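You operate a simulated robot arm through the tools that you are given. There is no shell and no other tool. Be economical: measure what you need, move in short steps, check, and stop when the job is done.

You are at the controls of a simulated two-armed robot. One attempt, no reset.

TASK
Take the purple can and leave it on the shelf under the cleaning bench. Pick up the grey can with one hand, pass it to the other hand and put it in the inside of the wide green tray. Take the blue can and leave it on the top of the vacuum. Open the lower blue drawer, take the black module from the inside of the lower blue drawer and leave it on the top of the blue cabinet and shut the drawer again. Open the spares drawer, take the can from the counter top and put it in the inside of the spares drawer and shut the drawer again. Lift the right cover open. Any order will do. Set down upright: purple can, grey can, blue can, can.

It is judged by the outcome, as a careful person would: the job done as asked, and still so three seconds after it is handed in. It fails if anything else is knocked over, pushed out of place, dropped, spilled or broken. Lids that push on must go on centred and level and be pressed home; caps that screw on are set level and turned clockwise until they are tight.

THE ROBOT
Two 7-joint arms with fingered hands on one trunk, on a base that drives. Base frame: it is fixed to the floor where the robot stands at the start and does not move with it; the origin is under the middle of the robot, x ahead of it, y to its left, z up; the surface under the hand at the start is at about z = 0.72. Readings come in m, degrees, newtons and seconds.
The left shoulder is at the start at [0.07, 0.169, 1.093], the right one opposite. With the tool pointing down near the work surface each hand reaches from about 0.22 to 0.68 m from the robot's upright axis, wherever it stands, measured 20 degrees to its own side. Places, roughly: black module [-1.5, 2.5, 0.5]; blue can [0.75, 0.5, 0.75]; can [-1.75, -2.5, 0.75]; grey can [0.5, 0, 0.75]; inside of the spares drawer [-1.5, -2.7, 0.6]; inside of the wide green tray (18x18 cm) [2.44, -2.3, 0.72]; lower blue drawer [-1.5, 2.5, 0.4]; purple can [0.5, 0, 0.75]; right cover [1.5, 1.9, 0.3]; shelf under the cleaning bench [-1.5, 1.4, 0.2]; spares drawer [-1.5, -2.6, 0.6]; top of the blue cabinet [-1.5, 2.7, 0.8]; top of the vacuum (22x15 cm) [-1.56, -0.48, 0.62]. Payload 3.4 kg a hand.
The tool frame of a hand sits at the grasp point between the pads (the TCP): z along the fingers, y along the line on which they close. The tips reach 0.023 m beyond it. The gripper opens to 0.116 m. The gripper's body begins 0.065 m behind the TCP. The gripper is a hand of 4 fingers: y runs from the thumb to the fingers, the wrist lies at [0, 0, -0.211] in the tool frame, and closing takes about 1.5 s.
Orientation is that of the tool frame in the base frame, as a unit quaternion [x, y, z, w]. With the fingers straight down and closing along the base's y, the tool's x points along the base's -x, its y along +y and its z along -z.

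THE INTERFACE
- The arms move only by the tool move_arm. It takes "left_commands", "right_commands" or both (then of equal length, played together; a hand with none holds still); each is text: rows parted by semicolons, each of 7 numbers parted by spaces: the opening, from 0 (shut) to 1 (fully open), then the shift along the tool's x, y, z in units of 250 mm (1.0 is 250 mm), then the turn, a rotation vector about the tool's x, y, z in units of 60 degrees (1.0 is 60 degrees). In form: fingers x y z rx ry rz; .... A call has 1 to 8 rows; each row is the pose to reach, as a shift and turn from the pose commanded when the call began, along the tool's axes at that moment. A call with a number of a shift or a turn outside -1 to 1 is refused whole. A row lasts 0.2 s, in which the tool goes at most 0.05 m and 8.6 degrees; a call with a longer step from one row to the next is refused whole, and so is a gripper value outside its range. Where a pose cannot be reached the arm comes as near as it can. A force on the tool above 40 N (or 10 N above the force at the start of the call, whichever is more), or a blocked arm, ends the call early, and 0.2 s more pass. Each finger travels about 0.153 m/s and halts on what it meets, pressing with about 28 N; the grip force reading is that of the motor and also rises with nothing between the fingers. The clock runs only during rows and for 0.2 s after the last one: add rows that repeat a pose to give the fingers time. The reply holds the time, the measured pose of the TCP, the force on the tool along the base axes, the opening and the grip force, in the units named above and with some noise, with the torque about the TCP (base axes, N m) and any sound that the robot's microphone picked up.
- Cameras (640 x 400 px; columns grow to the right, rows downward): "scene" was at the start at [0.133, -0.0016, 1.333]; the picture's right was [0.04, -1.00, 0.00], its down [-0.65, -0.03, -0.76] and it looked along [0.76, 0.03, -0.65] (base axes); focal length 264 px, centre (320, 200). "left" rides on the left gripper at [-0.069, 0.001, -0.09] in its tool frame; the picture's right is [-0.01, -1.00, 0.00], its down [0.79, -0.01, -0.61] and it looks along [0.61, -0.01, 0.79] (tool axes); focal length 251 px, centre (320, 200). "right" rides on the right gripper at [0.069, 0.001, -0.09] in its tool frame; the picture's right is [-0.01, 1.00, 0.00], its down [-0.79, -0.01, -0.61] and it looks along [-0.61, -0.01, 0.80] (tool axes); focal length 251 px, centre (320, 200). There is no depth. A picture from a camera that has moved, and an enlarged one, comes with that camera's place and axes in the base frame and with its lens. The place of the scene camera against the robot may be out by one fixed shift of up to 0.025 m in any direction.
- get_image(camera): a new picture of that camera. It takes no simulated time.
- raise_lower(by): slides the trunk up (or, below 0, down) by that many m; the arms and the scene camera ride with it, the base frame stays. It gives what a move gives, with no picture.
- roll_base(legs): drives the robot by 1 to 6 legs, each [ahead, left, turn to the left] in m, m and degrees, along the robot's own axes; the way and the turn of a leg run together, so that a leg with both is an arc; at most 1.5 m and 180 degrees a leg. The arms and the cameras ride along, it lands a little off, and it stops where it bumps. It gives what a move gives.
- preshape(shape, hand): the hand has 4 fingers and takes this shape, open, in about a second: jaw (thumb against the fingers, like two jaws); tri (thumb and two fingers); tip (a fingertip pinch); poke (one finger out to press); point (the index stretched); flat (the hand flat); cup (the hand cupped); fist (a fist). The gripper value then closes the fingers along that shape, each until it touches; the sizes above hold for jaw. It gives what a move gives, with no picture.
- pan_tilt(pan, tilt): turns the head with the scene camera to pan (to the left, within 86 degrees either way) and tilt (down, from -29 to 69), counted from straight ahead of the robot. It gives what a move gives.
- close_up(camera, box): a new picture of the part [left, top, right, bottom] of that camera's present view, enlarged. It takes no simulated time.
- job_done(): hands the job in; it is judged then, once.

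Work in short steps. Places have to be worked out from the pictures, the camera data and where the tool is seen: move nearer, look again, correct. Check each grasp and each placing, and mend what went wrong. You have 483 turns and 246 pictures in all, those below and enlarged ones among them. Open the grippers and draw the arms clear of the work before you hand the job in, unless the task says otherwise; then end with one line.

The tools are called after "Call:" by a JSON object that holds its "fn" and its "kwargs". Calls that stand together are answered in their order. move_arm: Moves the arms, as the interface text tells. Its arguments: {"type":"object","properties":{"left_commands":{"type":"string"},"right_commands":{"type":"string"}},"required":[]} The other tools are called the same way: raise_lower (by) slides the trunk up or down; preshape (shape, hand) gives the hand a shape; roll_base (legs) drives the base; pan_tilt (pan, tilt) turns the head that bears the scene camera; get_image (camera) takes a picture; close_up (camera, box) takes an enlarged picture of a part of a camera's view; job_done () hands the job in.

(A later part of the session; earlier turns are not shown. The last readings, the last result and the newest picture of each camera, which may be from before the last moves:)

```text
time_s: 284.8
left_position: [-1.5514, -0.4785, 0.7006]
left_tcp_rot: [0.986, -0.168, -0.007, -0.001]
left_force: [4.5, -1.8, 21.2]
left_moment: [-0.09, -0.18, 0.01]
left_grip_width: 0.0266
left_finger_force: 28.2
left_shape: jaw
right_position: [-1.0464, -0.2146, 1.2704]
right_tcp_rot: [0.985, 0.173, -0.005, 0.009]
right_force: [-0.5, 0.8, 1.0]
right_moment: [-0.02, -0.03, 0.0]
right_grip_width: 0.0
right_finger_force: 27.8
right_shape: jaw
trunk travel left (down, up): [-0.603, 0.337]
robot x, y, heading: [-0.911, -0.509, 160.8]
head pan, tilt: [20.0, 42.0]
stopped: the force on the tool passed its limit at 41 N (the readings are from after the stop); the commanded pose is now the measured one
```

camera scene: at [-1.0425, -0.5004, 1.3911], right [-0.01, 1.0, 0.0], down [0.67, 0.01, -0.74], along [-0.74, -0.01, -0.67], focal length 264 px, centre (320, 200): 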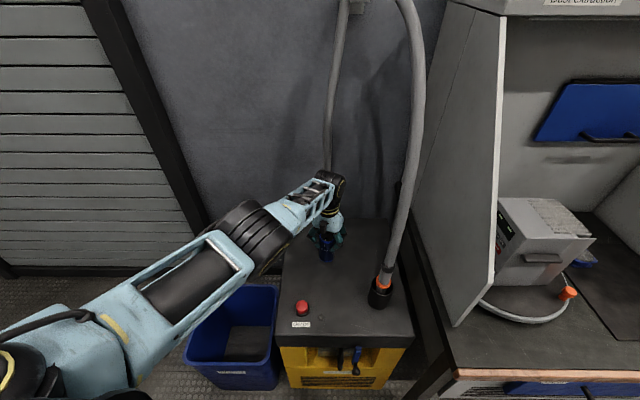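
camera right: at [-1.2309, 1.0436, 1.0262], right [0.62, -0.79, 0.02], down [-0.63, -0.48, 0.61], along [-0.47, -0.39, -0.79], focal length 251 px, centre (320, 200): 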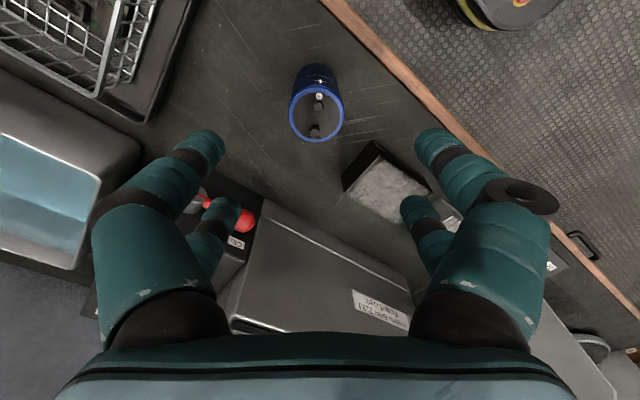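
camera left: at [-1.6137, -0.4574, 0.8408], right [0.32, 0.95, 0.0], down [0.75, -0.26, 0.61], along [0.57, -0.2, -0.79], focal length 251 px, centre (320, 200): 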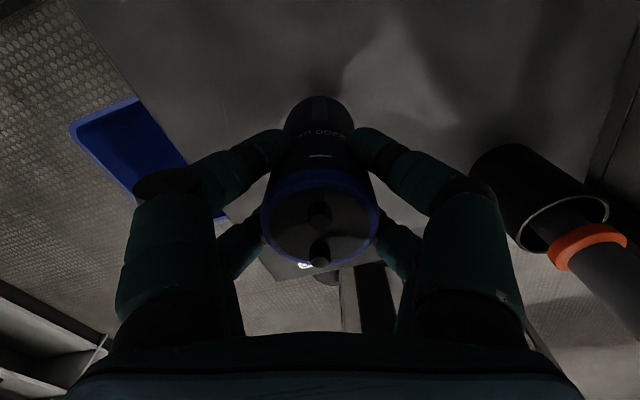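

Contact. I ease up and open.

Call:
{"fn": "raise_lower", "kwargs": {"by": 0.004}}

Call:
{"fn": "move_arm", "kwargs": {"left_commands": "0.3 0 0 0 0 0 0;0.4 0 0 0 0 0 0;0.55 0 0 0 0 0 0;0.7 0 0 0 0 0 0;0.75 0 0 0 0 0 0"}}

Call:
{"fn": "get_image", "kwargs": {"camera": "left"}}

```text
time_s: 285.4
left_position: [-1.5502, -0.478, 0.7008]
left_tcp_rot: [0.985, -0.17, -0.003, -0.001]
left_force: [0.1, 0.2, 4.8]
left_moment: [0.02, -0.06, -0.01]
left_grip_width: 0.0264
left_finger_force: 28.0
left_shape: jaw
right_position: [-1.0492, -0.2133, 1.2736]
right_tcp_rot: [0.985, 0.172, -0.003, 0.01]
right_force: [-0.8, 0.6, 0.1]
right_moment: [0.02, -0.01, -0.02]
right_grip_width: 0.0
right_finger_force: 27.9
right_shape: jaw
trunk travel left (down, up): [-0.607, 0.333]
robot x, y, heading: [-0.913, -0.5086, 160.5]
head pan, tilt: [20.0, 42.0]
```

```text
time_s: 286.6
left_position: [-1.5507, -0.4797, 0.7019]
left_tcp_rot: [0.986, -0.169, -0.002, 0.0]
left_force: [-0.4, -0.2, 0.7]
left_moment: [0.01, 0.0, 0.0]
left_grip_width: 0.0868
left_finger_force: 0.0
left_shape: jaw
right_position: [-1.0492, -0.2141, 1.2735]
right_tcp_rot: [0.985, 0.172, -0.003, 0.01]
right_force: [0.4, 0.0, -0.6]
right_moment: [0.0, 0.01, -0.02]
right_grip_width: 0.0
right_finger_force: 28.0
right_shape: jaw
trunk travel left (down, up): [-0.607, 0.333]
robot x, y, heading: [-0.9093, -0.5106, 160.7]
head pan, tilt: [20.0, 42.0]
```

```text
117 pictures are left
camera left: at [-1.6149, -0.4569, 0.7906], right [0.32, 0.95, 0.0], down [0.76, -0.26, 0.6], along [0.57, -0.2, -0.8], focal length 251 px, centre (320, 200)
```

left: 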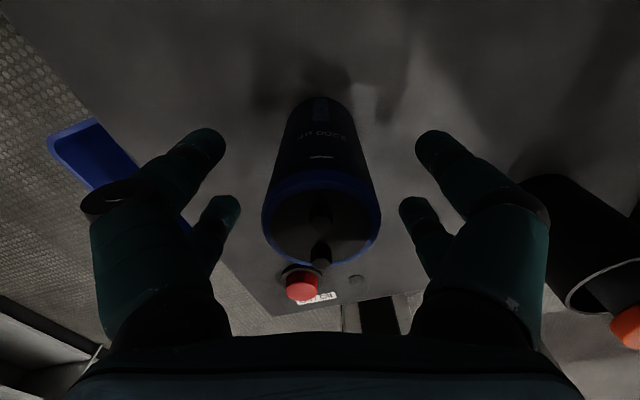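

Blue stands on the vacuum. I raise straight up and back away, then check.

Call:
{"fn": "raise_lower", "kwargs": {"by": 0.2}}

Call:
{"fn": "roll_base", "kwargs": {"legs": [[-0.42, 0, 0]]}}

Call:
{"fn": "get_image", "kwargs": {"camera": "scene"}}

```text
time_s: 288.7
left_position: [-1.5517, -0.4789, 0.9015]
left_tcp_rot: [0.986, -0.169, -0.002, -0.001]
left_force: [-1.1, 0.0, 0.1]
left_moment: [-0.04, -0.02, 0.01]
left_grip_width: 0.0866
left_finger_force: 0.0
left_shape: jaw
right_position: [-1.0503, -0.2124, 1.4733]
right_tcp_rot: [0.985, 0.172, -0.003, 0.01]
right_force: [-0.2, -0.3, 0.3]
right_moment: [0.02, 0.01, 0.03]
right_grip_width: 0.0
right_finger_force: 27.6
right_shape: jaw
trunk travel left (down, up): [-0.807, 0.133]
robot x, y, heading: [-0.9075, -0.5107, 160.7]
head pan, tilt: [20.0, 42.0]
```

```text
time_s: 291.3
left_position: [-1.1565, -0.6169, 0.9001]
left_tcp_rot: [0.985, -0.171, -0.002, 0.0]
left_force: [0.1, -0.5, -0.3]
left_moment: [-0.02, 0.0, 0.0]
left_grip_width: 0.0864
left_finger_force: 0.1
left_shape: jaw
right_position: [-0.6539, -0.3506, 1.4738]
right_tcp_rot: [0.986, 0.169, -0.002, 0.01]
right_force: [-0.2, 0.6, -0.1]
right_moment: [-0.03, -0.01, 0.02]
right_grip_width: 0.0
right_finger_force: 27.4
right_shape: jaw
trunk travel left (down, up): [-0.807, 0.133]
robot x, y, heading: [-0.5166, -0.6521, 160.4]
head pan, tilt: [20.0, 42.0]
```

```text
116 pictures are left
camera scene: at [-0.6474, -0.6394, 1.5374], right [-0.01, 1.0, 0.0], down [0.67, 0.0, -0.74], along [-0.74, -0.01, -0.67], focal length 264 px, centre (320, 200)
```

scene: 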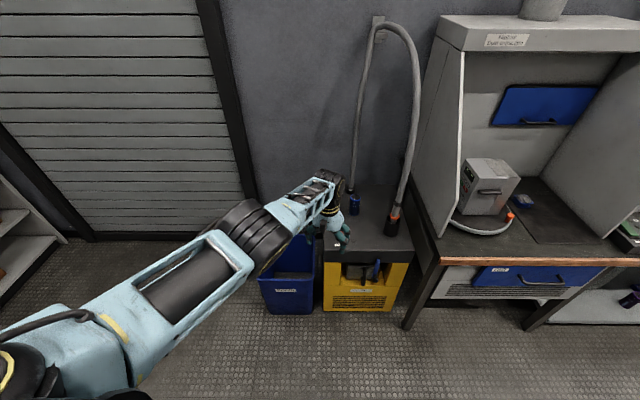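

Blue is done. Now the spares drawer and its can: I bring both arms to a neutral pose, then drive there facing the counter.

Call:
{"fn": "move_arm", "kwargs": {"left_commands": "0.6 0.15 0 -0.1 0 0 0;0.6 0.3 0 -0.2 0 0 0;0.6 0.45 0 -0.3 0 0 0;0.6 0.6 0 -0.4 0 0 0;0.6 0.75 0 -0.5 0 0 0;0.6 0.75 0 -0.5 0 0 0", "right_commands": "0.5 -0.06 -0.05 0.12 0 0 0.1;0.5 -0.12 -0.1 0.24 0 0 0.2;0.5 -0.18 -0.15 0.36 0 0 0.3;0.5 -0.24 -0.2 0.48 0 0 0.4;0.5 -0.3 -0.25 0.6 0 0 0.5;0.5 -0.36 -0.3 0.7 0 0 0.6"}}

Call:
{"fn": "roll_base", "kwargs": {"legs": [[-0.2, 0, 0], [0, 0, 109.6], [0.9, -0.6, 0]]}}

Call:
{"fn": "pan_tilt", "kwargs": {"pan": 0, "tilt": 35}}

Call:
{"fn": "get_image", "kwargs": {"camera": "scene"}}

```text
time_s: 292.7
left_position: [-1.1635, -0.5925, 0.9698]
left_tcp_rot: [0.985, -0.171, -0.002, 0.0]
left_force: [0.6, -0.2, -0.6]
left_moment: [-0.01, 0.0, -0.04]
left_grip_width: 0.0701
left_finger_force: 0.0
left_shape: jaw
left hand out of reach, approached as far as the arm can: row 1, 2, 3, 4, 5, 6
right_position: [-0.7633, -0.3136, 1.2984]
right_tcp_rot: [0.989, -0.144, 0.001, 0.01]
right_force: [-0.5, 0.6, -0.3]
right_moment: [0.01, 0.02, -0.01]
right_grip_width: 0.0573
right_finger_force: 0.1
right_shape: jaw
trunk travel left (down, up): [-0.807, 0.133]
robot x, y, heading: [-0.5127, -0.6532, 160.4]
head pan, tilt: [20.0, 42.0]
```

```text
time_s: 304.1
left_position: [-0.7977, -2.252, 0.9718]
left_tcp_rot: [0.717, 0.697, -0.002, 0.002]
left_force: [0.8, 0.0, 0.0]
left_moment: [0.02, -0.01, 0.01]
left_grip_width: 0.0702
left_finger_force: 0.1
left_shape: jaw
right_position: [-1.1873, -1.9555, 1.2995]
right_tcp_rot: [0.696, 0.718, 0.008, 0.005]
right_force: [-0.3, -0.5, -0.2]
right_moment: [0.03, 0.0, 0.0]
right_grip_width: 0.0574
right_finger_force: 0.1
right_shape: jaw
trunk travel left (down, up): [-0.807, 0.133]
robot x, y, heading: [-0.9478, -1.6152, -91.3]
head pan, tilt: [20.0, 42.0]
```

```text
time_s: 304.9
left_position: [-0.798, -2.2515, 0.9715]
left_tcp_rot: [0.717, 0.697, -0.001, 0.001]
left_force: [0.4, 0.3, -0.2]
left_moment: [0.0, 0.0, 0.01]
left_grip_width: 0.0698
left_finger_force: 0.0
left_shape: jaw
right_position: [-1.1884, -1.9564, 1.2976]
right_tcp_rot: [0.696, 0.718, 0.009, 0.006]
right_force: [-0.6, -0.2, -0.4]
right_moment: [0.0, -0.04, -0.01]
right_grip_width: 0.0575
right_finger_force: 0.0
right_shape: jaw
trunk travel left (down, up): [-0.807, 0.133]
robot x, y, heading: [-0.9475, -1.615, -91.2]
head pan, tilt: [0.0, 35.0]
```

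```text
115 pictures are left
camera scene: at [-0.9512, -1.7585, 1.5481], right [-1.0, 0.02, 0.0], down [0.01, 0.57, -0.82], along [-0.02, -0.82, -0.57], focal length 264 px, centre (320, 200)
```

scene: 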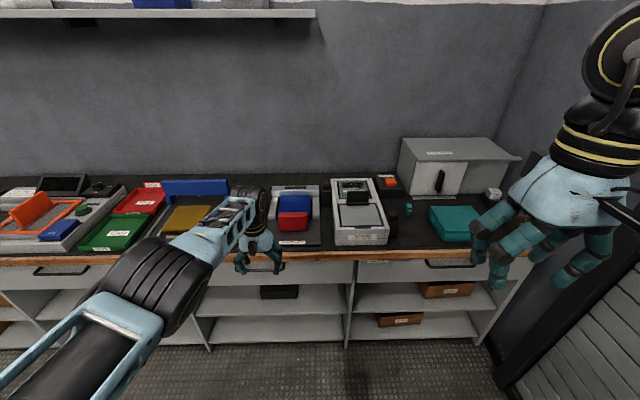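

The right hand hides the can's area. I lower the right arm to hang in front, then look again.

Call:
{"fn": "move_arm", "kwargs": {"right_commands": "0.5 0 0 0.19 0 0 0;0.5 0 0 0.38 0 0 0;0.5 0 0 0.57 0 0 0;0.5 0 0 0.76 0 0 0;0.5 0 0 0.95 0 0 0"}}

Call:
{"fn": "move_arm", "kwargs": {"right_commands": "0.5 0 0 0.19 0 0 0;0.5 0 0 0.38 0 0 0;0.5 0 0 0.57 0 0 0;0.5 0 0 0.76 0 0 0;0.5 0 0 0.95 0 0 0"}}

Call:
{"fn": "pan_tilt", "kwargs": {"pan": -20, "tilt": 35}}

Call:
{"fn": "get_image", "kwargs": {"camera": "scene"}}

```text
time_s: 306.1
left_position: [-0.7987, -2.2527, 0.9705]
left_tcp_rot: [0.717, 0.697, -0.001, 0.002]
left_force: [-0.2, -0.9, 0.1]
left_moment: [-0.02, -0.05, -0.01]
left_grip_width: 0.0702
left_finger_force: 0.0
left_shape: jaw
right_position: [-1.1819, -1.9562, 1.0621]
right_tcp_rot: [0.696, 0.718, 0.01, 0.005]
right_force: [-0.3, 0.2, 0.0]
right_moment: [0.02, -0.03, -0.01]
right_grip_width: 0.0572
right_finger_force: 0.1
right_shape: jaw
trunk travel left (down, up): [-0.807, 0.133]
robot x, y, heading: [-0.9483, -1.6154, -91.3]
head pan, tilt: [0.0, 35.0]
```

```text
time_s: 307.3
left_position: [-0.7986, -2.2499, 0.9718]
left_tcp_rot: [0.717, 0.697, -0.001, 0.002]
left_force: [-0.4, 0.0, -0.3]
left_moment: [-0.02, 0.02, 0.02]
left_grip_width: 0.0702
left_finger_force: 0.0
left_shape: jaw
right_position: [-1.2036, -1.941, 0.8823]
right_tcp_rot: [0.697, 0.717, 0.009, 0.006]
right_force: [0.1, 0.8, -0.5]
right_moment: [0.0, 0.02, -0.02]
right_grip_width: 0.0573
right_finger_force: 0.2
right_shape: jaw
right hand out of reach, approached as far as the arm can: row 4, 5
trunk travel left (down, up): [-0.807, 0.133]
robot x, y, heading: [-0.947, -1.6129, -91.4]
head pan, tilt: [0.0, 35.0]
```

```text
time_s: 308.1
left_position: [-0.797, -2.2512, 0.9709]
left_tcp_rot: [0.717, 0.697, -0.001, 0.001]
left_force: [1.2, 0.3, -0.3]
left_moment: [-0.02, -0.04, 0.01]
left_grip_width: 0.0701
left_finger_force: 0.1
left_shape: jaw
right_position: [-1.2037, -1.9428, 0.8821]
right_tcp_rot: [0.697, 0.717, 0.01, 0.005]
right_force: [0.3, -0.3, -0.6]
right_moment: [-0.01, 0.01, 0.01]
right_grip_width: 0.0576
right_finger_force: 0.0
right_shape: jaw
trunk travel left (down, up): [-0.807, 0.133]
robot x, y, heading: [-0.948, -1.6153, -91.5]
head pan, tilt: [-20.0, 35.0]
```

```text
114 pictures are left
camera scene: at [-0.981, -1.7524, 1.5481], right [-0.93, 0.36, 0.0], down [0.21, 0.53, -0.82], along [-0.3, -0.76, -0.57], focal length 264 px, centre (320, 200)
```

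scene: 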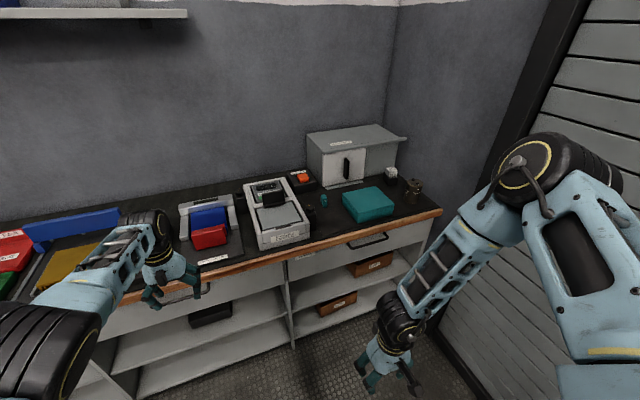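

The can is at the counter's right end. I zoom in on it and on the drawer handle.

Call:
{"fn": "close_up", "kwargs": {"camera": "scene", "box": [280, 140, 450, 290]}}

```text
2.67 times, centred on (365, 215) of scene
camera zoom: at [-0.981, -1.7524, 1.5481], right [-0.93, 0.36, 0.0], down [0.21, 0.53, -0.82], along [-0.3, -0.76, -0.57], focal length 704 px, centre (200, 160)
```

zoom: 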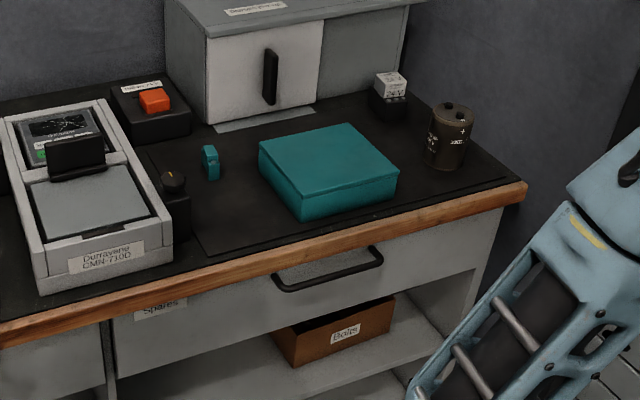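

Measured: can base ≈ (-1.86, -2.64), counter front y≈-2.515, handle bar ≈ (-1.53, -2.51, 0.66), about 20 cm wide. I'll take the can with a stretched right arm. First I fold the left arm up and back.

Call:
{"fn": "move_arm", "kwargs": {"left_commands": "0.6 0.1 0.1 -0.1 0 0 0;0.6 0.2 0.2 -0.2 0 0 0;0.6 0.3 0.2 -0.3 0 0 0;0.6 0.4 0.2 -0.4 0 0 0;0.6 0.55 0.2 -0.5 0 0 0;0.6 0.7 0.2 -0.6 0 0 0"}}

```text
time_s: 309.5
left_position: [-0.7548, -2.2666, 1.1091]
left_tcp_rot: [0.717, 0.697, -0.002, 0.001]
left_force: [-0.8, 0.5, 0.7]
left_moment: [-0.02, 0.02, 0.0]
left_grip_width: 0.0702
left_finger_force: 0.0
left_shape: jaw
left hand out of reach, approached as far as the arm can: row 1, 2, 3, 4, 5, 6
right_position: [-1.2033, -1.9417, 0.8819]
right_tcp_rot: [0.696, 0.718, 0.008, 0.006]
right_force: [-0.1, 0.4, -0.7]
right_moment: [-0.02, 0.0, 0.03]
right_grip_width: 0.0575
right_finger_force: 0.1
right_shape: jaw
trunk travel left (down, up): [-0.807, 0.133]
robot x, y, heading: [-0.9425, -1.6164, -91.5]
head pan, tilt: [-20.0, 35.0]
```

The left's commanded pose seems further out than measured; I command a longer retreat.

Call:
{"fn": "move_arm", "kwargs": {"left_commands": "0.6 0.2 0 0 0 0 0;0.6 0.4 0 0 0 0 0;0.6 0.6 0 0 0 0 0;0.6 0.8 0 0 0 0 0;0.6 1.0 0 0 0 0 0"}}

```text
time_s: 310.7
left_position: [-0.7677, -2.2675, 1.1128]
left_tcp_rot: [0.717, 0.697, -0.001, 0.001]
left_force: [0.2, -0.1, -0.9]
left_moment: [-0.02, 0.0, 0.03]
left_grip_width: 0.0703
left_finger_force: 0.1
left_shape: jaw
left hand out of reach, approached as far as the arm can: row 1, 2, 3, 4, 5
right_position: [-1.2028, -1.9422, 0.8822]
right_tcp_rot: [0.696, 0.718, 0.009, 0.006]
right_force: [-0.6, 0.2, 0.3]
right_moment: [-0.02, 0.0, 0.02]
right_grip_width: 0.0572
right_finger_force: 0.2
right_shape: jaw
trunk travel left (down, up): [-0.807, 0.133]
robot x, y, heading: [-0.9454, -1.6155, -91.3]
head pan, tilt: [-20.0, 35.0]
```

The arm looks nearly straight (singular). I move it up and sideways together to bend it.

Call:
{"fn": "move_arm", "kwargs": {"left_commands": "0.6 0.06 0.1 -0.14 0 0 0;0.6 0.12 0.2 -0.28 0 0 0;0.6 0.18 0.3 -0.42 0 0 0;0.6 0.24 0.4 -0.56 0 0 0;0.6 0.3 0.5 -0.7 0 0 0;0.6 0.36 0.6 -0.84 0 0 0"}}

Call:
{"fn": "pan_tilt", "kwargs": {"pan": 15, "tilt": 30}}

Call:
{"fn": "get_image", "kwargs": {"camera": "scene"}}

```text
time_s: 312.1
left_position: [-0.6006, -2.2049, 1.326]
left_tcp_rot: [0.717, 0.697, -0.001, 0.0]
left_force: [0.2, 0.0, -0.7]
left_moment: [0.0, -0.02, -0.01]
left_grip_width: 0.0699
left_finger_force: 0.1
left_shape: jaw
left hand out of reach, approached as far as the arm can: row 1, 2, 3, 4, 5, 6
right_position: [-1.2042, -1.9409, 0.8824]
right_tcp_rot: [0.696, 0.718, 0.008, 0.005]
right_force: [-0.5, -0.2, 0.4]
right_moment: [0.0, 0.0, -0.01]
right_grip_width: 0.0576
right_finger_force: 0.1
right_shape: jaw
trunk travel left (down, up): [-0.807, 0.133]
robot x, y, heading: [-0.9452, -1.6141, -91.4]
head pan, tilt: [-20.0, 35.0]
```

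```text
time_s: 313.1
left_position: [-0.6031, -2.2076, 1.326]
left_tcp_rot: [0.717, 0.697, -0.001, 0.002]
left_force: [-0.3, -0.2, 0.1]
left_moment: [0.0, -0.01, -0.01]
left_grip_width: 0.0699
left_finger_force: 0.0
left_shape: jaw
right_position: [-1.2041, -1.9422, 0.8811]
right_tcp_rot: [0.696, 0.718, 0.009, 0.006]
right_force: [1.2, 0.7, 0.2]
right_moment: [0.04, -0.04, 0.01]
right_grip_width: 0.0576
right_finger_force: 0.1
right_shape: jaw
trunk travel left (down, up): [-0.807, 0.133]
robot x, y, heading: [-0.9446, -1.6124, -91.2]
head pan, tilt: [15.0, 30.0]
```

```text
112 pictures are left
camera scene: at [-0.9279, -1.7583, 1.5559], right [-0.97, -0.23, 0.0], down [-0.12, 0.49, -0.87], along [0.2, -0.84, -0.5], focal length 264 px, centre (320, 200)
```

scene: 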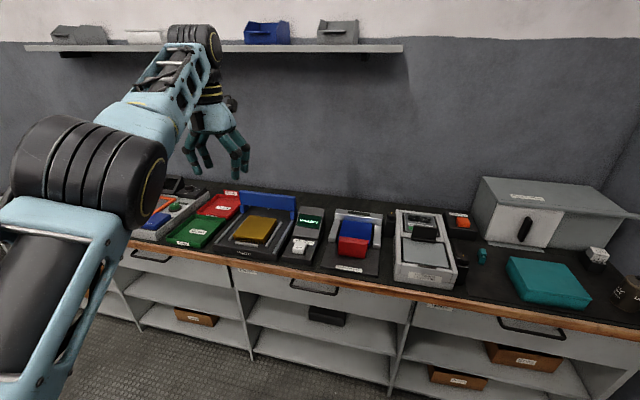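

It moves now; I retract it back and down a bit.

Call:
{"fn": "move_arm", "kwargs": {"left_commands": "0.6 0.15 -0.05 0 0 0 0;0.6 0.3 -0.1 0 0 0 0;0.6 0.45 -0.15 0.0 0 0 0;0.6 0.6 -0.2 0.0 0 0 0;0.6 0.75 -0.25 0.0 0 0 0;0.6 0.9 -0.3 0.0 0 0 0"}}

```text
time_s: 314.5
left_position: [-0.6013, -2.2074, 1.3264]
left_tcp_rot: [0.717, 0.697, -0.001, 0.0]
left_force: [-0.4, 0.5, 0.9]
left_moment: [-0.01, 0.02, 0.03]
left_grip_width: 0.0699
left_finger_force: 0.1
left_shape: jaw
left hand out of reach, approached as far as the arm can: row 1, 2, 3, 4, 5, 6
right_position: [-1.2036, -1.9421, 0.8821]
right_tcp_rot: [0.696, 0.718, 0.008, 0.006]
right_force: [-0.5, 0.3, -0.8]
right_moment: [0.01, 0.0, 0.02]
right_grip_width: 0.0574
right_finger_force: 0.0
right_shape: jaw
trunk travel left (down, up): [-0.807, 0.133]
robot x, y, heading: [-0.9434, -1.6109, -91.4]
head pan, tilt: [15.0, 30.0]
```

The elbow seems locked straight. I pitch the hand forward 30°, which brings the wrist closer and should bend the elbow.

Call:
{"fn": "move_arm", "kwargs": {"left_commands": "0.6 0 0 0 0 -0.13 0;0.6 0 0 0 0 -0.26 0;0.6 0 0 0 0 -0.39 0;0.6 0 0 0 0 -0.52 0;0.6 0 0 0 0 -0.65 0"}}

```text
time_s: 315.7
left_position: [-0.6048, -2.199, 1.3274]
left_tcp_rot: [0.674, 0.657, -0.24, 0.238]
left_force: [-1.1, 0.7, 0.5]
left_moment: [0.0, -0.09, 0.07]
left_grip_width: 0.0695
left_finger_force: 0.0
left_shape: jaw
left hand out of reach, approached as far as the arm can: row 1, 2, 3
right_position: [-1.2081, -1.9392, 0.8808]
right_tcp_rot: [0.697, 0.717, 0.011, 0.01]
right_force: [0.1, -0.7, 0.3]
right_moment: [0.0, -0.03, 0.01]
right_grip_width: 0.0572
right_finger_force: 0.0
right_shape: jaw
trunk travel left (down, up): [-0.807, 0.133]
robot x, y, heading: [-0.947, -1.6147, -91.2]
head pan, tilt: [15.0, 30.0]
```

Reachable again. Now I retract it 20 cm toward the robot.

Call:
{"fn": "move_arm", "kwargs": {"left_commands": "0.6 0.123 0 -0.102 0 0 0;0.6 0.247 0 -0.204 0 0 0;0.6 0.37 0 -0.306 0 0 0;0.6 0.494 0 -0.408 0 0 0;0.6 0.617 0 -0.51 0 0 0"}}

```text
time_s: 316.9
left_position: [-0.5903, -2.001, 1.3221]
left_tcp_rot: [0.675, 0.656, -0.242, 0.236]
left_force: [0.1, 0.0, 0.3]
left_moment: [-0.02, 0.01, 0.03]
left_grip_width: 0.0698
left_finger_force: 0.0
left_shape: jaw
right_position: [-1.2046, -1.9406, 0.8816]
right_tcp_rot: [0.697, 0.717, 0.008, 0.006]
right_force: [0.3, 0.9, -0.3]
right_moment: [0.02, -0.04, -0.03]
right_grip_width: 0.0574
right_finger_force: 0.0
right_shape: jaw
trunk travel left (down, up): [-0.807, 0.133]
robot x, y, heading: [-0.9466, -1.6157, -91.3]
head pan, tilt: [15.0, 30.0]
```

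Left is folded. Now I extend the right arm forward and up, turning it 45° so it can straddle the can beside the wall.

Call:
{"fn": "move_arm", "kwargs": {"right_commands": "0.8 -0.12 0.045 -0.11 0 0 0.09;0.8 -0.24 0.09 -0.22 0 0 0.18;0.8 -0.36 0.135 -0.33 0 0 0.27;0.8 -0.48 0.18 -0.44 0 0 0.37;0.8 -0.6 0.22 -0.55 0 0 0.47;0.8 -0.72 0.27 -0.66 0 0 0.57;0.8 -0.84 0.32 -0.77 0 0 0.66;0.8 -0.96 0.36 -0.88 0 0 0.75"}}

```text
time_s: 318.7
left_position: [-0.5895, -2.0044, 1.3223]
left_tcp_rot: [0.676, 0.656, -0.243, 0.234]
left_force: [-0.1, 0.4, 0.0]
left_moment: [-0.02, 0.0, -0.02]
left_grip_width: 0.0696
left_finger_force: 0.1
left_shape: jaw
right_position: [-1.1444, -2.1498, 1.1138]
right_tcp_rot: [0.918, 0.397, 0.012, 0.003]
right_force: [0.3, 0.0, -0.3]
right_moment: [-0.01, -0.01, 0.0]
right_grip_width: 0.0926
right_finger_force: 0.1
right_shape: jaw
right hand out of reach, approached as far as the arm can: row 6, 7, 8
trunk travel left (down, up): [-0.807, 0.133]
robot x, y, heading: [-0.9484, -1.615, -91.0]
head pan, tilt: [15.0, 30.0]
```

Reach is better to the right side: I swing the right hand out to robot-frame (0.45, -0.5), so the arm lies diagonally and the elbow stays off the wall.

Call:
{"fn": "move_arm", "kwargs": {"right_commands": "0.8 -0.1 -0.15 0 0 0 0;0.8 -0.2 -0.3 0 0 0 0;0.8 -0.3 -0.45 0 0 0 0;0.8 -0.4 -0.6 0 0 0 0;0.8 -0.5 -0.75 0 0 0 0;0.8 -0.55 -0.9 0 0 0 0;0.8 -0.58 -1.0 0 0 0 0"}}

Call:
{"fn": "pan_tilt", "kwargs": {"pan": -25, "tilt": 35}}

Call:
{"fn": "get_image", "kwargs": {"camera": "scene"}}

```text
time_s: 320.3
left_position: [-0.5903, -2.0048, 1.3213]
left_tcp_rot: [0.676, 0.656, -0.24, 0.234]
left_force: [-0.4, 0.6, 1.0]
left_moment: [-0.01, 0.02, 0.04]
left_grip_width: 0.0696
left_finger_force: 0.0
left_shape: jaw
right_position: [-1.425, -2.0811, 1.1098]
right_tcp_rot: [0.918, 0.397, 0.011, 0.002]
right_force: [-0.4, 0.2, 0.2]
right_moment: [-0.01, 0.02, -0.01]
right_grip_width: 0.0924
right_finger_force: 0.1
right_shape: jaw
trunk travel left (down, up): [-0.807, 0.133]
robot x, y, heading: [-0.9467, -1.6141, -91.2]
head pan, tilt: [15.0, 30.0]
```

```text
time_s: 321.4
left_position: [-0.5897, -2.0032, 1.3212]
left_tcp_rot: [0.676, 0.656, -0.241, 0.234]
left_force: [-0.3, -0.9, -0.2]
left_moment: [-0.01, 0.0, 0.03]
left_grip_width: 0.0697
left_finger_force: 0.1
left_shape: jaw
right_position: [-1.4232, -2.0811, 1.1092]
right_tcp_rot: [0.918, 0.395, 0.011, 0.002]
right_force: [0.6, -0.3, -0.1]
right_moment: [-0.01, 0.0, -0.01]
right_grip_width: 0.0928
right_finger_force: 0.1
right_shape: jaw
trunk travel left (down, up): [-0.807, 0.133]
robot x, y, heading: [-0.9451, -1.6147, -91.4]
head pan, tilt: [-25.0, 35.0]
```

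```text
111 pictures are left
camera scene: at [-0.988, -1.749, 1.5481], right [-0.9, 0.44, 0.0], down [0.25, 0.51, -0.82], along [-0.36, -0.73, -0.57], focal length 264 px, centre (320, 200)
```

scene: 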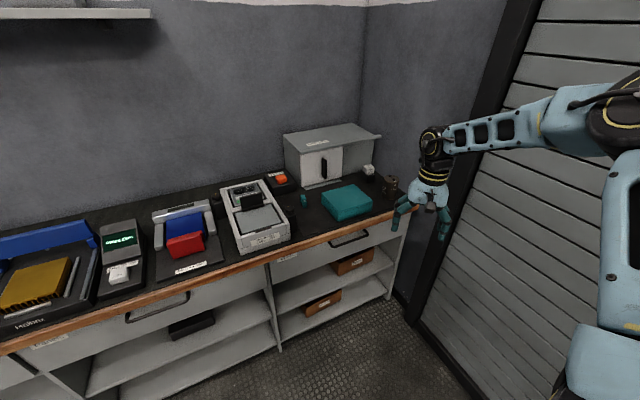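

The forearm always leaves toward the robot's outer side, so the right arm would hit the wall there. The left arm suits this can; I tuck the right arm in.

Call:
{"fn": "move_arm", "kwargs": {"right_commands": "0.5 0.12 0.03 -0.08 0 0 0;0.5 0.24 0.06 -0.16 0 0 0;0.5 0.36 0.09 -0.24 0 0 0;0.5 0.48 0.12 -0.32 0 0 0;0.5 0.6 0.15 -0.4 0 0 0;0.5 0.72 0.16 -0.5 0 0 0;0.5 0.84 0.18 -0.6 0 0 0;0.5 0.98 0.2 -0.7 0 0 0"}}

Call:
{"fn": "move_arm", "kwargs": {"right_commands": "0.3 0 0 0 0 0 -0.125;0.3 0.08 0.02 0 0 0 -0.25;0.3 0.16 0.04 0 0 0 -0.375;0.3 0.24 0.06 0 0 0 -0.5;0.3 0.3 0.08 0 0 0 -0.625;0.3 0.34 0.1 0 0 0 -0.75"}}

```text
time_s: 323.2
left_position: [-0.588, -2.0026, 1.3215]
left_tcp_rot: [0.674, 0.658, -0.241, 0.234]
left_force: [0.1, 0.6, -0.6]
left_moment: [-0.02, 0.02, -0.02]
left_grip_width: 0.0696
left_finger_force: 0.0
left_shape: jaw
right_position: [-1.2225, -1.9361, 1.2916]
right_tcp_rot: [0.918, 0.397, 0.01, 0.001]
right_force: [0.3, -0.7, 0.4]
right_moment: [-0.02, -0.01, 0.0]
right_grip_width: 0.0585
right_finger_force: 0.1
right_shape: jaw
trunk travel left (down, up): [-0.807, 0.133]
robot x, y, heading: [-0.9472, -1.6205, -91.4]
head pan, tilt: [-25.0, 35.0]
```

```text
time_s: 324.6
left_position: [-0.5893, -2.0029, 1.3213]
left_tcp_rot: [0.674, 0.658, -0.241, 0.236]
left_force: [-0.3, 1.0, -0.8]
left_moment: [0.01, 0.03, 0.0]
left_grip_width: 0.0697
left_finger_force: 0.0
left_shape: jaw
right_position: [-1.147, -1.8932, 1.2913]
right_tcp_rot: [0.696, 0.718, 0.008, 0.006]
right_force: [1.1, 0.1, 0.6]
right_moment: [0.0, 0.01, 0.02]
right_grip_width: 0.035
right_finger_force: 0.0
right_shape: jaw
trunk travel left (down, up): [-0.807, 0.133]
robot x, y, heading: [-0.9449, -1.6163, -91.4]
head pan, tilt: [-25.0, 35.0]
```

I check how far the tucked right arm sticks out.

Call:
{"fn": "pan_tilt", "kwargs": {"pan": -80, "tilt": 40}}

Call:
{"fn": "get_image", "kwargs": {"camera": "scene"}}

```text
time_s: 325.8
left_position: [-0.5896, -2.0047, 1.3218]
left_tcp_rot: [0.675, 0.656, -0.241, 0.235]
left_force: [-0.4, 0.0, -0.7]
left_moment: [-0.04, 0.02, -0.01]
left_grip_width: 0.0695
left_finger_force: 0.1
left_shape: jaw
right_position: [-1.1477, -1.8934, 1.2921]
right_tcp_rot: [0.697, 0.717, 0.01, 0.005]
right_force: [-0.6, -1.0, 0.4]
right_moment: [0.03, -0.01, 0.01]
right_grip_width: 0.035
right_finger_force: 0.1
right_shape: jaw
trunk travel left (down, up): [-0.807, 0.133]
robot x, y, heading: [-0.9453, -1.6164, -91.3]
head pan, tilt: [-80.0, 40.0]
```

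```text
110 pictures are left
camera scene: at [-1.0328, -1.6829, 1.5406], right [-0.15, 0.99, 0.0], down [0.64, 0.1, -0.77], along [-0.76, -0.11, -0.64], focal length 264 px, centre (320, 200)
```

scene: 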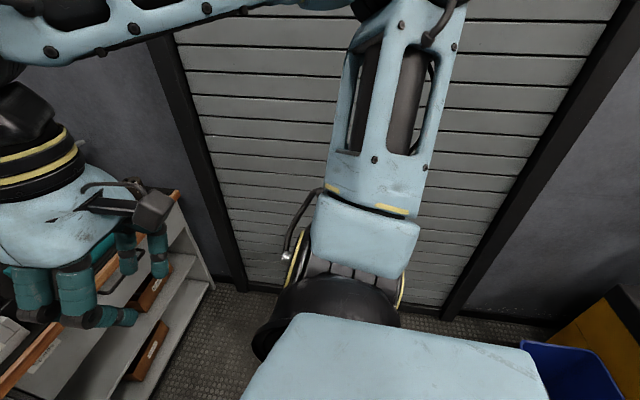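

The tucked right elbow sticks out ~0.55 m at height 1.5; with heading -150° it will still clear the shutter. I restore the left hand to point down and extend it moderately.

Call:
{"fn": "move_arm", "kwargs": {"left_commands": "0.8 0 0 0 0 0.13 0;0.8 0 0 0 0 0.26 0;0.8 0 0 0 0 0.39 0;0.8 0 0 0 0 0.52 0;0.8 0 0 0 0 0.65 0"}}

Call:
{"fn": "raise_lower", "kwargs": {"by": -0.15}}

```text
time_s: 327.0
left_position: [-0.5911, -2.0052, 1.3206]
left_tcp_rot: [0.717, 0.697, -0.002, 0.001]
left_force: [-0.4, 1.0, -0.1]
left_moment: [0.03, 0.01, 0.0]
left_grip_width: 0.0926
left_finger_force: 0.0
left_shape: jaw
left hand out of reach, approached as far as the arm can: row 2
right_position: [-1.1497, -1.8936, 1.2925]
right_tcp_rot: [0.697, 0.717, 0.009, 0.005]
right_force: [0.4, 0.7, -1.1]
right_moment: [-0.01, -0.01, -0.01]
right_grip_width: 0.0352
right_finger_force: 0.0
right_shape: jaw
trunk travel left (down, up): [-0.807, 0.133]
robot x, y, heading: [-0.9452, -1.6155, -91.3]
head pan, tilt: [-80.0, 40.0]
```

```text
time_s: 328.8
left_position: [-0.5902, -2.0041, 1.1721]
left_tcp_rot: [0.717, 0.697, -0.002, 0.001]
left_force: [0.1, -0.6, 0.4]
left_moment: [-0.01, 0.02, 0.0]
left_grip_width: 0.0926
left_finger_force: 0.1
left_shape: jaw
right_position: [-1.148, -1.894, 1.1419]
right_tcp_rot: [0.697, 0.717, 0.009, 0.006]
right_force: [-0.4, -0.1, 0.4]
right_moment: [0.02, 0.01, -0.02]
right_grip_width: 0.0349
right_finger_force: 0.1
right_shape: jaw
trunk travel left (down, up): [-0.657, 0.283]
robot x, y, heading: [-0.9415, -1.6171, -91.3]
head pan, tilt: [-80.0, 40.0]
```

Now extend left to robot-frame (0.55, 0.2) and lower to z ≈ 0.95.

Call:
{"fn": "move_arm", "kwargs": {"left_commands": "0.8 -0.09 -0.09 0.12 0 0 0;0.8 -0.18 -0.18 0.25 0 0 0;0.8 -0.27 -0.26 0.38 0 0 0;0.8 -0.36 -0.35 0.51 0 0 0;0.8 -0.46 -0.44 0.64 0 0 0;0.8 -0.55 -0.52 0.77 0 0 0;0.8 -0.64 -0.6 0.88 0 0 0"}}

Call:
{"fn": "pan_tilt", "kwargs": {"pan": 20, "tilt": 42}}

```text
time_s: 330.4
left_position: [-0.7434, -2.1628, 0.9501]
left_tcp_rot: [0.717, 0.697, -0.001, 0.002]
left_force: [0.3, -0.3, -0.1]
left_moment: [0.01, -0.04, 0.02]
left_grip_width: 0.0926
left_finger_force: 0.0
left_shape: jaw
right_position: [-1.1477, -1.8955, 1.1411]
right_tcp_rot: [0.697, 0.717, 0.01, 0.005]
right_force: [-0.4, 0.2, -0.5]
right_moment: [0.02, 0.0, -0.02]
right_grip_width: 0.035
right_finger_force: 0.0
right_shape: jaw
trunk travel left (down, up): [-0.657, 0.283]
robot x, y, heading: [-0.9508, -1.6169, -91.6]
head pan, tilt: [-80.0, 40.0]
```

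```text
time_s: 332.1
left_position: [-0.7431, -2.1607, 0.9527]
left_tcp_rot: [0.717, 0.697, -0.002, 0.002]
left_force: [0.4, -0.2, 0.0]
left_moment: [0.0, 0.02, -0.04]
left_grip_width: 0.0929
left_finger_force: 0.0
left_shape: jaw
right_position: [-1.1467, -1.8935, 1.1411]
right_tcp_rot: [0.697, 0.717, 0.009, 0.005]
right_force: [-0.3, 0.4, 0.3]
right_moment: [0.0, 0.0, 0.0]
right_grip_width: 0.035
right_finger_force: 0.0
right_shape: jaw
trunk travel left (down, up): [-0.657, 0.283]
robot x, y, heading: [-0.9431, -1.6176, -91.5]
head pan, tilt: [20.0, 42.0]
```

I turn to heading -150° in place first, then drive diagonally toward the can.

Call:
{"fn": "roll_base", "kwargs": {"legs": [[0, 0, -58.5], [0.54, 0.16, 0]]}}

Call:
{"fn": "get_image", "kwargs": {"camera": "left"}}

Call:
{"fn": "get_image", "kwargs": {"camera": "scene"}}

```text
time_s: 338.0
left_position: [-1.6992, -2.4746, 0.9521]
left_tcp_rot: [0.967, 0.253, -0.002, 0.001]
left_force: [0.3, -0.4, -0.3]
left_moment: [0.01, 0.01, 0.02]
left_grip_width: 0.0926
left_finger_force: 0.2
left_shape: jaw
right_position: [-1.6775, -1.9908, 1.1422]
right_tcp_rot: [0.959, 0.282, 0.004, 0.009]
right_force: [0.4, -0.5, -0.8]
right_moment: [-0.03, 0.02, 0.02]
right_grip_width: 0.035
right_finger_force: 0.1
right_shape: jaw
trunk travel left (down, up): [-0.657, 0.283]
robot x, y, heading: [-1.3359, -2.0167, -150.3]
head pan, tilt: [20.0, 42.0]
```

```text
109 pictures are left
camera left: at [-1.7561, -2.5092, 1.0418], right [-0.5, 0.87, 0.0], down [0.69, 0.4, 0.6], along [0.52, 0.3, -0.8], focal length 251 px, centre (320, 200)
```

left: 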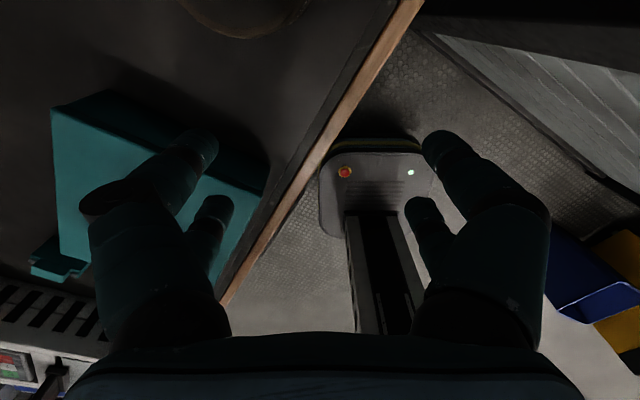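

```text
108 pictures are left
camera scene: at [-1.4334, -2.1139, 1.3877], right [-0.76, 0.65, 0.0], down [0.43, 0.51, -0.74], along [-0.48, -0.57, -0.67], focal length 264 px, centre (320, 200)
```

scene: 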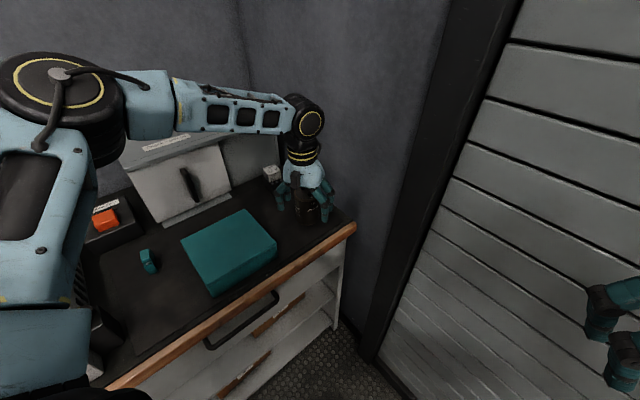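

From the hand camera the can is nearer than thought, about (-1.735, -2.565). I move most of the way and look again.

Call:
{"fn": "roll_base", "kwargs": {"legs": [[0.055, 0.04, 0]]}}

Call:
{"fn": "get_image", "kwargs": {"camera": "left"}}

```text
time_s: 339.0
left_position: [-1.7248, -2.5354, 0.9522]
left_tcp_rot: [0.967, 0.255, -0.003, 0.002]
left_force: [-0.4, -0.2, -0.4]
left_moment: [0.0, -0.01, -0.04]
left_grip_width: 0.0924
left_finger_force: 0.1
left_shape: jaw
right_position: [-1.7044, -2.0516, 1.1425]
right_tcp_rot: [0.959, 0.283, 0.004, 0.01]
right_force: [-1.5, -0.2, 1.6]
right_moment: [0.02, -0.01, 0.01]
right_grip_width: 0.0351
right_finger_force: 0.1
right_shape: jaw
trunk travel left (down, up): [-0.657, 0.283]
robot x, y, heading: [-1.3603, -2.0841, -150.4]
head pan, tilt: [20.0, 42.0]
```

```text
107 pictures are left
camera left: at [-1.7827, -2.5704, 1.0428], right [-0.5, 0.87, 0.0], down [0.69, 0.4, 0.6], along [0.52, 0.3, -0.8], focal length 251 px, centre (320, 200)
```

left: 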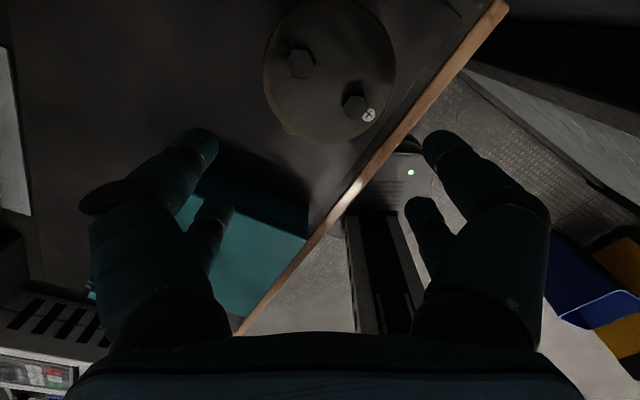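

The can is taller-standing than assumed: its top is near z 0.93 (counter ≈0.83), centre about (-1.769, -2.558). I raise 10 cm at once, then centre over it.

Call:
{"fn": "raise_lower", "kwargs": {"by": 0.1}}

Call:
{"fn": "roll_base", "kwargs": {"legs": [[0.05, -0.002, 0]]}}

Call:
{"fn": "get_image", "kwargs": {"camera": "left"}}

```text
time_s: 340.3
left_position: [-1.726, -2.5379, 1.0512]
left_tcp_rot: [0.967, 0.254, -0.002, 0.001]
left_force: [-0.1, 0.3, -0.4]
left_moment: [-0.02, -0.03, 0.01]
left_grip_width: 0.0927
left_finger_force: 0.0
left_shape: jaw
right_position: [-1.7051, -2.055, 1.2417]
right_tcp_rot: [0.959, 0.283, 0.006, 0.009]
right_force: [-0.2, 0.6, -0.3]
right_moment: [-0.02, -0.05, 0.05]
right_grip_width: 0.0352
right_finger_force: 0.0
right_shape: jaw
trunk travel left (down, up): [-0.757, 0.183]
robot x, y, heading: [-1.3617, -2.0827, -150.5]
head pan, tilt: [20.0, 42.0]
```

```text
time_s: 341.2
left_position: [-1.7649, -2.5582, 1.055]
left_tcp_rot: [0.967, 0.255, -0.005, 0.001]
left_force: [0.5, 0.1, 0.5]
left_moment: [-0.03, -0.01, 0.01]
left_grip_width: 0.0927
left_finger_force: 0.1
left_shape: jaw
right_position: [-1.7426, -2.0731, 1.2438]
right_tcp_rot: [0.959, 0.282, 0.001, 0.01]
right_force: [1.8, 0.3, 0.6]
right_moment: [-0.02, 0.04, 0.02]
right_grip_width: 0.0349
right_finger_force: 0.0
right_shape: jaw
trunk travel left (down, up): [-0.757, 0.183]
robot x, y, heading: [-1.4069, -2.1053, -150.4]
head pan, tilt: [20.0, 42.0]
```

```text
106 pictures are left
camera left: at [-1.8221, -2.592, 1.1455], right [-0.5, 0.87, 0.0], down [0.69, 0.4, 0.6], along [0.52, 0.3, -0.8], focal length 251 px, centre (320, 200)
```

left: 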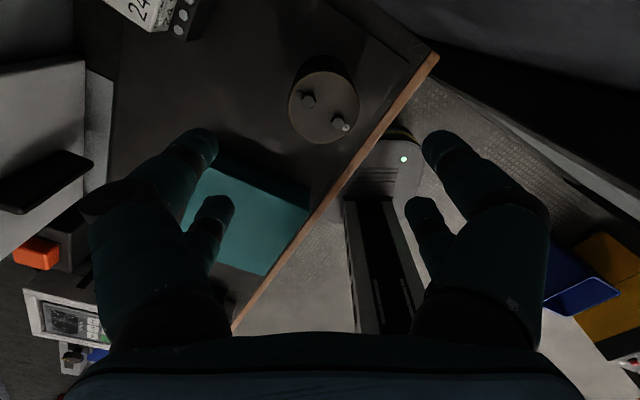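

Aligned with the can (top z≈0.94). I lower 7 cm, look, then the rest.

Call:
{"fn": "raise_lower", "kwargs": {"by": -0.07}}

Call:
{"fn": "get_image", "kwargs": {"camera": "left"}}

```text
time_s: 342.3
left_position: [-1.7695, -2.5598, 0.9827]
left_tcp_rot: [0.967, 0.254, -0.003, 0.001]
left_force: [0.4, 0.4, 0.3]
left_moment: [0.01, -0.02, 0.0]
left_grip_width: 0.0928
left_finger_force: 0.0
left_shape: jaw
right_position: [-1.7483, -2.0764, 1.1724]
right_tcp_rot: [0.96, 0.281, 0.005, 0.01]
right_force: [0.2, 0.7, 0.6]
right_moment: [0.02, 0.0, 0.01]
right_grip_width: 0.0352
right_finger_force: 0.1
right_shape: jaw
trunk travel left (down, up): [-0.687, 0.253]
robot x, y, heading: [-1.4059, -2.1059, -150.5]
head pan, tilt: [20.0, 42.0]
```

```text
105 pictures are left
camera left: at [-1.8267, -2.5946, 1.0724], right [-0.5, 0.87, 0.0], down [0.69, 0.4, 0.6], along [0.52, 0.3, -0.8], focal length 251 px, centre (320, 200)
```

left: 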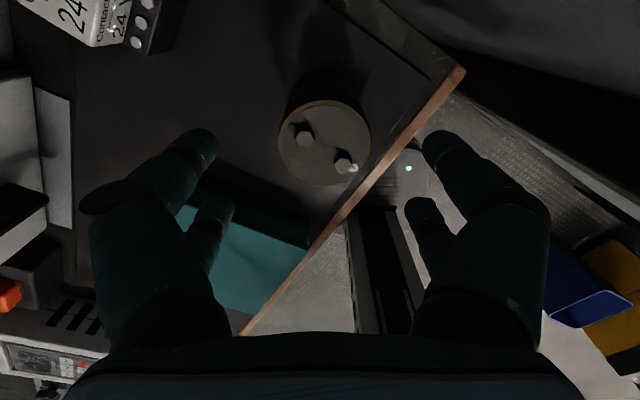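

Good. Lower 6.5 cm, close and lift.

Call:
{"fn": "raise_lower", "kwargs": {"by": -0.065}}

Call:
{"fn": "move_arm", "kwargs": {"left_commands": "0.5 0 0 0 0 0 0;0.2 0 0 0 0 0 0;0 0 0 0 0 0 0;0 0 0 0 0 0 0;0 0 0 0 0 0 0;0 0 0 0 0 0 0"}}

Call:
{"fn": "get_image", "kwargs": {"camera": "left"}}

```text
time_s: 343.4
left_position: [-1.7705, -2.5605, 0.9185]
left_tcp_rot: [0.967, 0.254, -0.002, 0.0]
left_force: [-0.5, 0.0, 0.5]
left_moment: [-0.04, 0.0, -0.03]
left_grip_width: 0.093
left_finger_force: 0.0
left_shape: jaw
right_position: [-1.7483, -2.0776, 1.1065]
right_tcp_rot: [0.959, 0.282, 0.004, 0.009]
right_force: [-0.1, -0.2, -0.7]
right_moment: [0.01, 0.0, 0.0]
right_grip_width: 0.0349
right_finger_force: 0.1
right_shape: jaw
trunk travel left (down, up): [-0.622, 0.318]
robot x, y, heading: [-1.4072, -2.1045, -150.3]
head pan, tilt: [20.0, 42.0]
```

```text
time_s: 344.8
left_position: [-1.7708, -2.561, 0.9174]
left_tcp_rot: [0.967, 0.256, -0.002, 0.0]
left_force: [-2.0, -0.3, 0.9]
left_moment: [0.0, 0.05, 0.03]
left_grip_width: 0.039
left_finger_force: 28.0
left_shape: jaw
right_position: [-1.7499, -2.0781, 1.107]
right_tcp_rot: [0.959, 0.282, 0.006, 0.011]
right_force: [-0.4, -0.7, 0.1]
right_moment: [0.0, -0.01, 0.01]
right_grip_width: 0.0353
right_finger_force: 0.0
right_shape: jaw
trunk travel left (down, up): [-0.622, 0.318]
robot x, y, heading: [-1.4056, -2.102, -150.3]
head pan, tilt: [20.0, 42.0]
```

```text
104 pictures are left
camera left: at [-1.8278, -2.5952, 1.0066], right [-0.5, 0.87, 0.0], down [0.69, 0.4, 0.6], along [0.52, 0.3, -0.8], focal length 251 px, centre (320, 200)
```

left: 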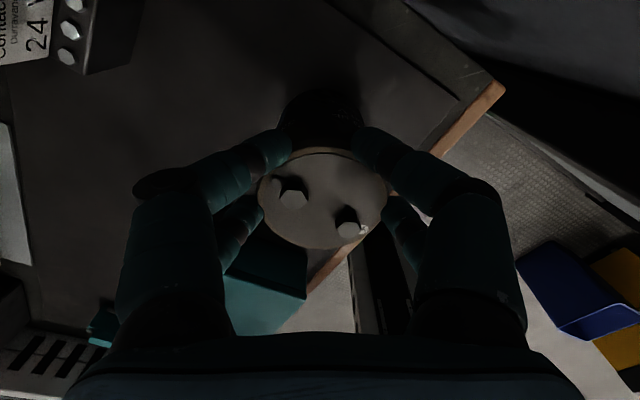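

Gripped. I lift and check.

Call:
{"fn": "raise_lower", "kwargs": {"by": 0.13}}

Call:
{"fn": "get_image", "kwargs": {"camera": "scene"}}

```text
time_s: 346.3
left_position: [-1.7703, -2.5614, 1.0467]
left_tcp_rot: [0.967, 0.255, -0.002, 0.001]
left_force: [-0.5, -0.3, -4.5]
left_moment: [0.0, 0.07, 0.04]
left_grip_width: 0.0389
left_finger_force: 27.9
left_shape: jaw
right_position: [-1.7499, -2.0766, 1.2359]
right_tcp_rot: [0.959, 0.283, 0.006, 0.01]
right_force: [0.6, 0.9, 0.2]
right_moment: [0.02, 0.06, 0.02]
right_grip_width: 0.0347
right_finger_force: 0.0
right_shape: jaw
trunk travel left (down, up): [-0.752, 0.188]
robot x, y, heading: [-1.4058, -2.1059, -150.4]
head pan, tilt: [20.0, 42.0]
```

```text
103 pictures are left
camera scene: at [-1.5063, -2.2004, 1.4825], right [-0.76, 0.65, 0.0], down [0.43, 0.51, -0.74], along [-0.48, -0.57, -0.67], focal length 264 px, centre (320, 200)
```

scene: 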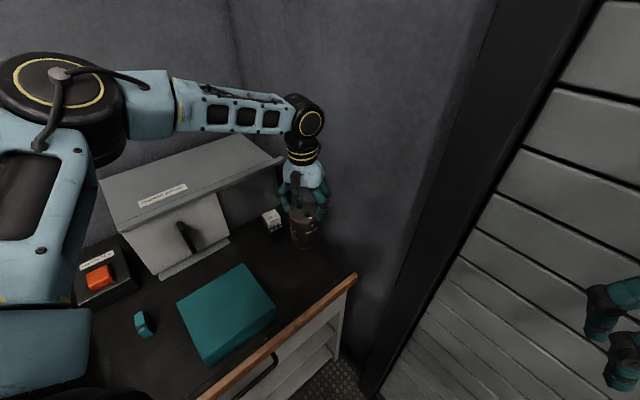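

The can is held. I back out diagonally into the open.

Call:
{"fn": "roll_base", "kwargs": {"legs": [[-0.6, 0, 0]]}}

Call:
{"fn": "get_image", "kwargs": {"camera": "left"}}

```text
time_s: 349.7
left_position: [-1.2508, -2.2619, 1.0459]
left_tcp_rot: [0.969, 0.247, -0.002, 0.001]
left_force: [0.2, -0.4, -5.1]
left_moment: [-0.06, 0.02, -0.01]
left_grip_width: 0.0386
left_finger_force: 28.0
left_shape: jaw
right_position: [-1.2246, -1.7794, 1.2359]
right_tcp_rot: [0.961, 0.276, 0.005, 0.01]
right_force: [0.0, 0.2, -0.1]
right_moment: [0.02, 0.0, 0.03]
right_grip_width: 0.0349
right_finger_force: 0.0
right_shape: jaw
trunk travel left (down, up): [-0.752, 0.188]
robot x, y, heading: [-0.8797, -1.8103, -151.1]
head pan, tilt: [20.0, 42.0]
```

```text
102 pictures are left
camera left: at [-1.3097, -2.2958, 1.1356], right [-0.49, 0.87, 0.0], down [0.7, 0.39, 0.6], along [0.53, 0.3, -0.8], focal length 251 px, centre (320, 200)
```

left: 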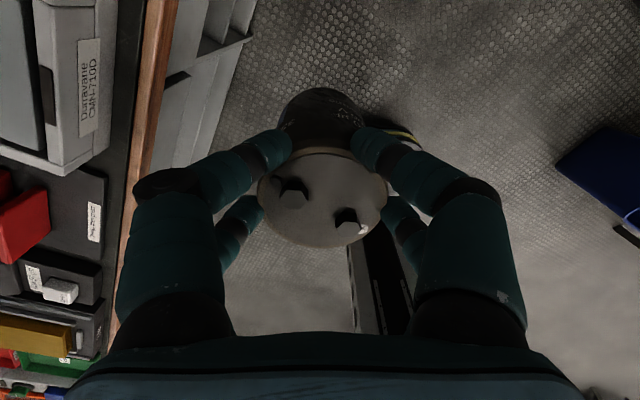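

I tuck the left arm (with the can) up, and extend the right with a 45° yaw ready for the drawer handle.

Call:
{"fn": "move_arm", "kwargs": {"left_commands": "0 0.12 0 -0.12 0 0 0;0 0.24 0 -0.24 0 0 0;0 0.36 0 -0.36 0 0 0;0 0.48 0 -0.48 0 0 0;0 0.6 0 -0.6 0 0 0;0 0.72 0.02 -0.72 0 0 0;0 0.85 0.04 -0.85 0 0 0;0 0.98 0.06 -0.98 0 0 0", "right_commands": "0.8 -0.1 0 0.05 0 0 0.09;0.8 -0.2 0 0.1 0 0 0.18;0.8 -0.3 0 0.15 0 0 0.28;0.8 -0.4 0 0.2 0 0 0.37;0.8 -0.5 0 0.25 0 0 0.47;0.8 -0.6 0 0.3 0 0 0.56;0.8 -0.7 0 0.35 0 0 0.65;0.8 -0.8 0 0.4 0 0 0.75"}}

```text
time_s: 351.5
left_position: [-1.0282, -2.1552, 1.2915]
left_tcp_rot: [0.969, 0.248, -0.003, 0.001]
left_force: [-0.6, 0.6, -5.1]
left_moment: [-0.02, 0.05, 0.0]
left_grip_width: 0.0376
left_finger_force: 27.8
left_shape: jaw
right_position: [-1.3949, -1.8823, 1.1351]
right_tcp_rot: [0.994, -0.112, 0.009, 0.008]
right_force: [0.2, 0.1, 0.1]
right_moment: [0.0, 0.01, -0.02]
right_grip_width: 0.0928
right_finger_force: 0.1
right_shape: jaw
right hand out of reach, approached as far as the arm can: row 8
trunk travel left (down, up): [-0.752, 0.188]
robot x, y, heading: [-0.881, -1.812, -151.3]
head pan, tilt: [20.0, 42.0]
```

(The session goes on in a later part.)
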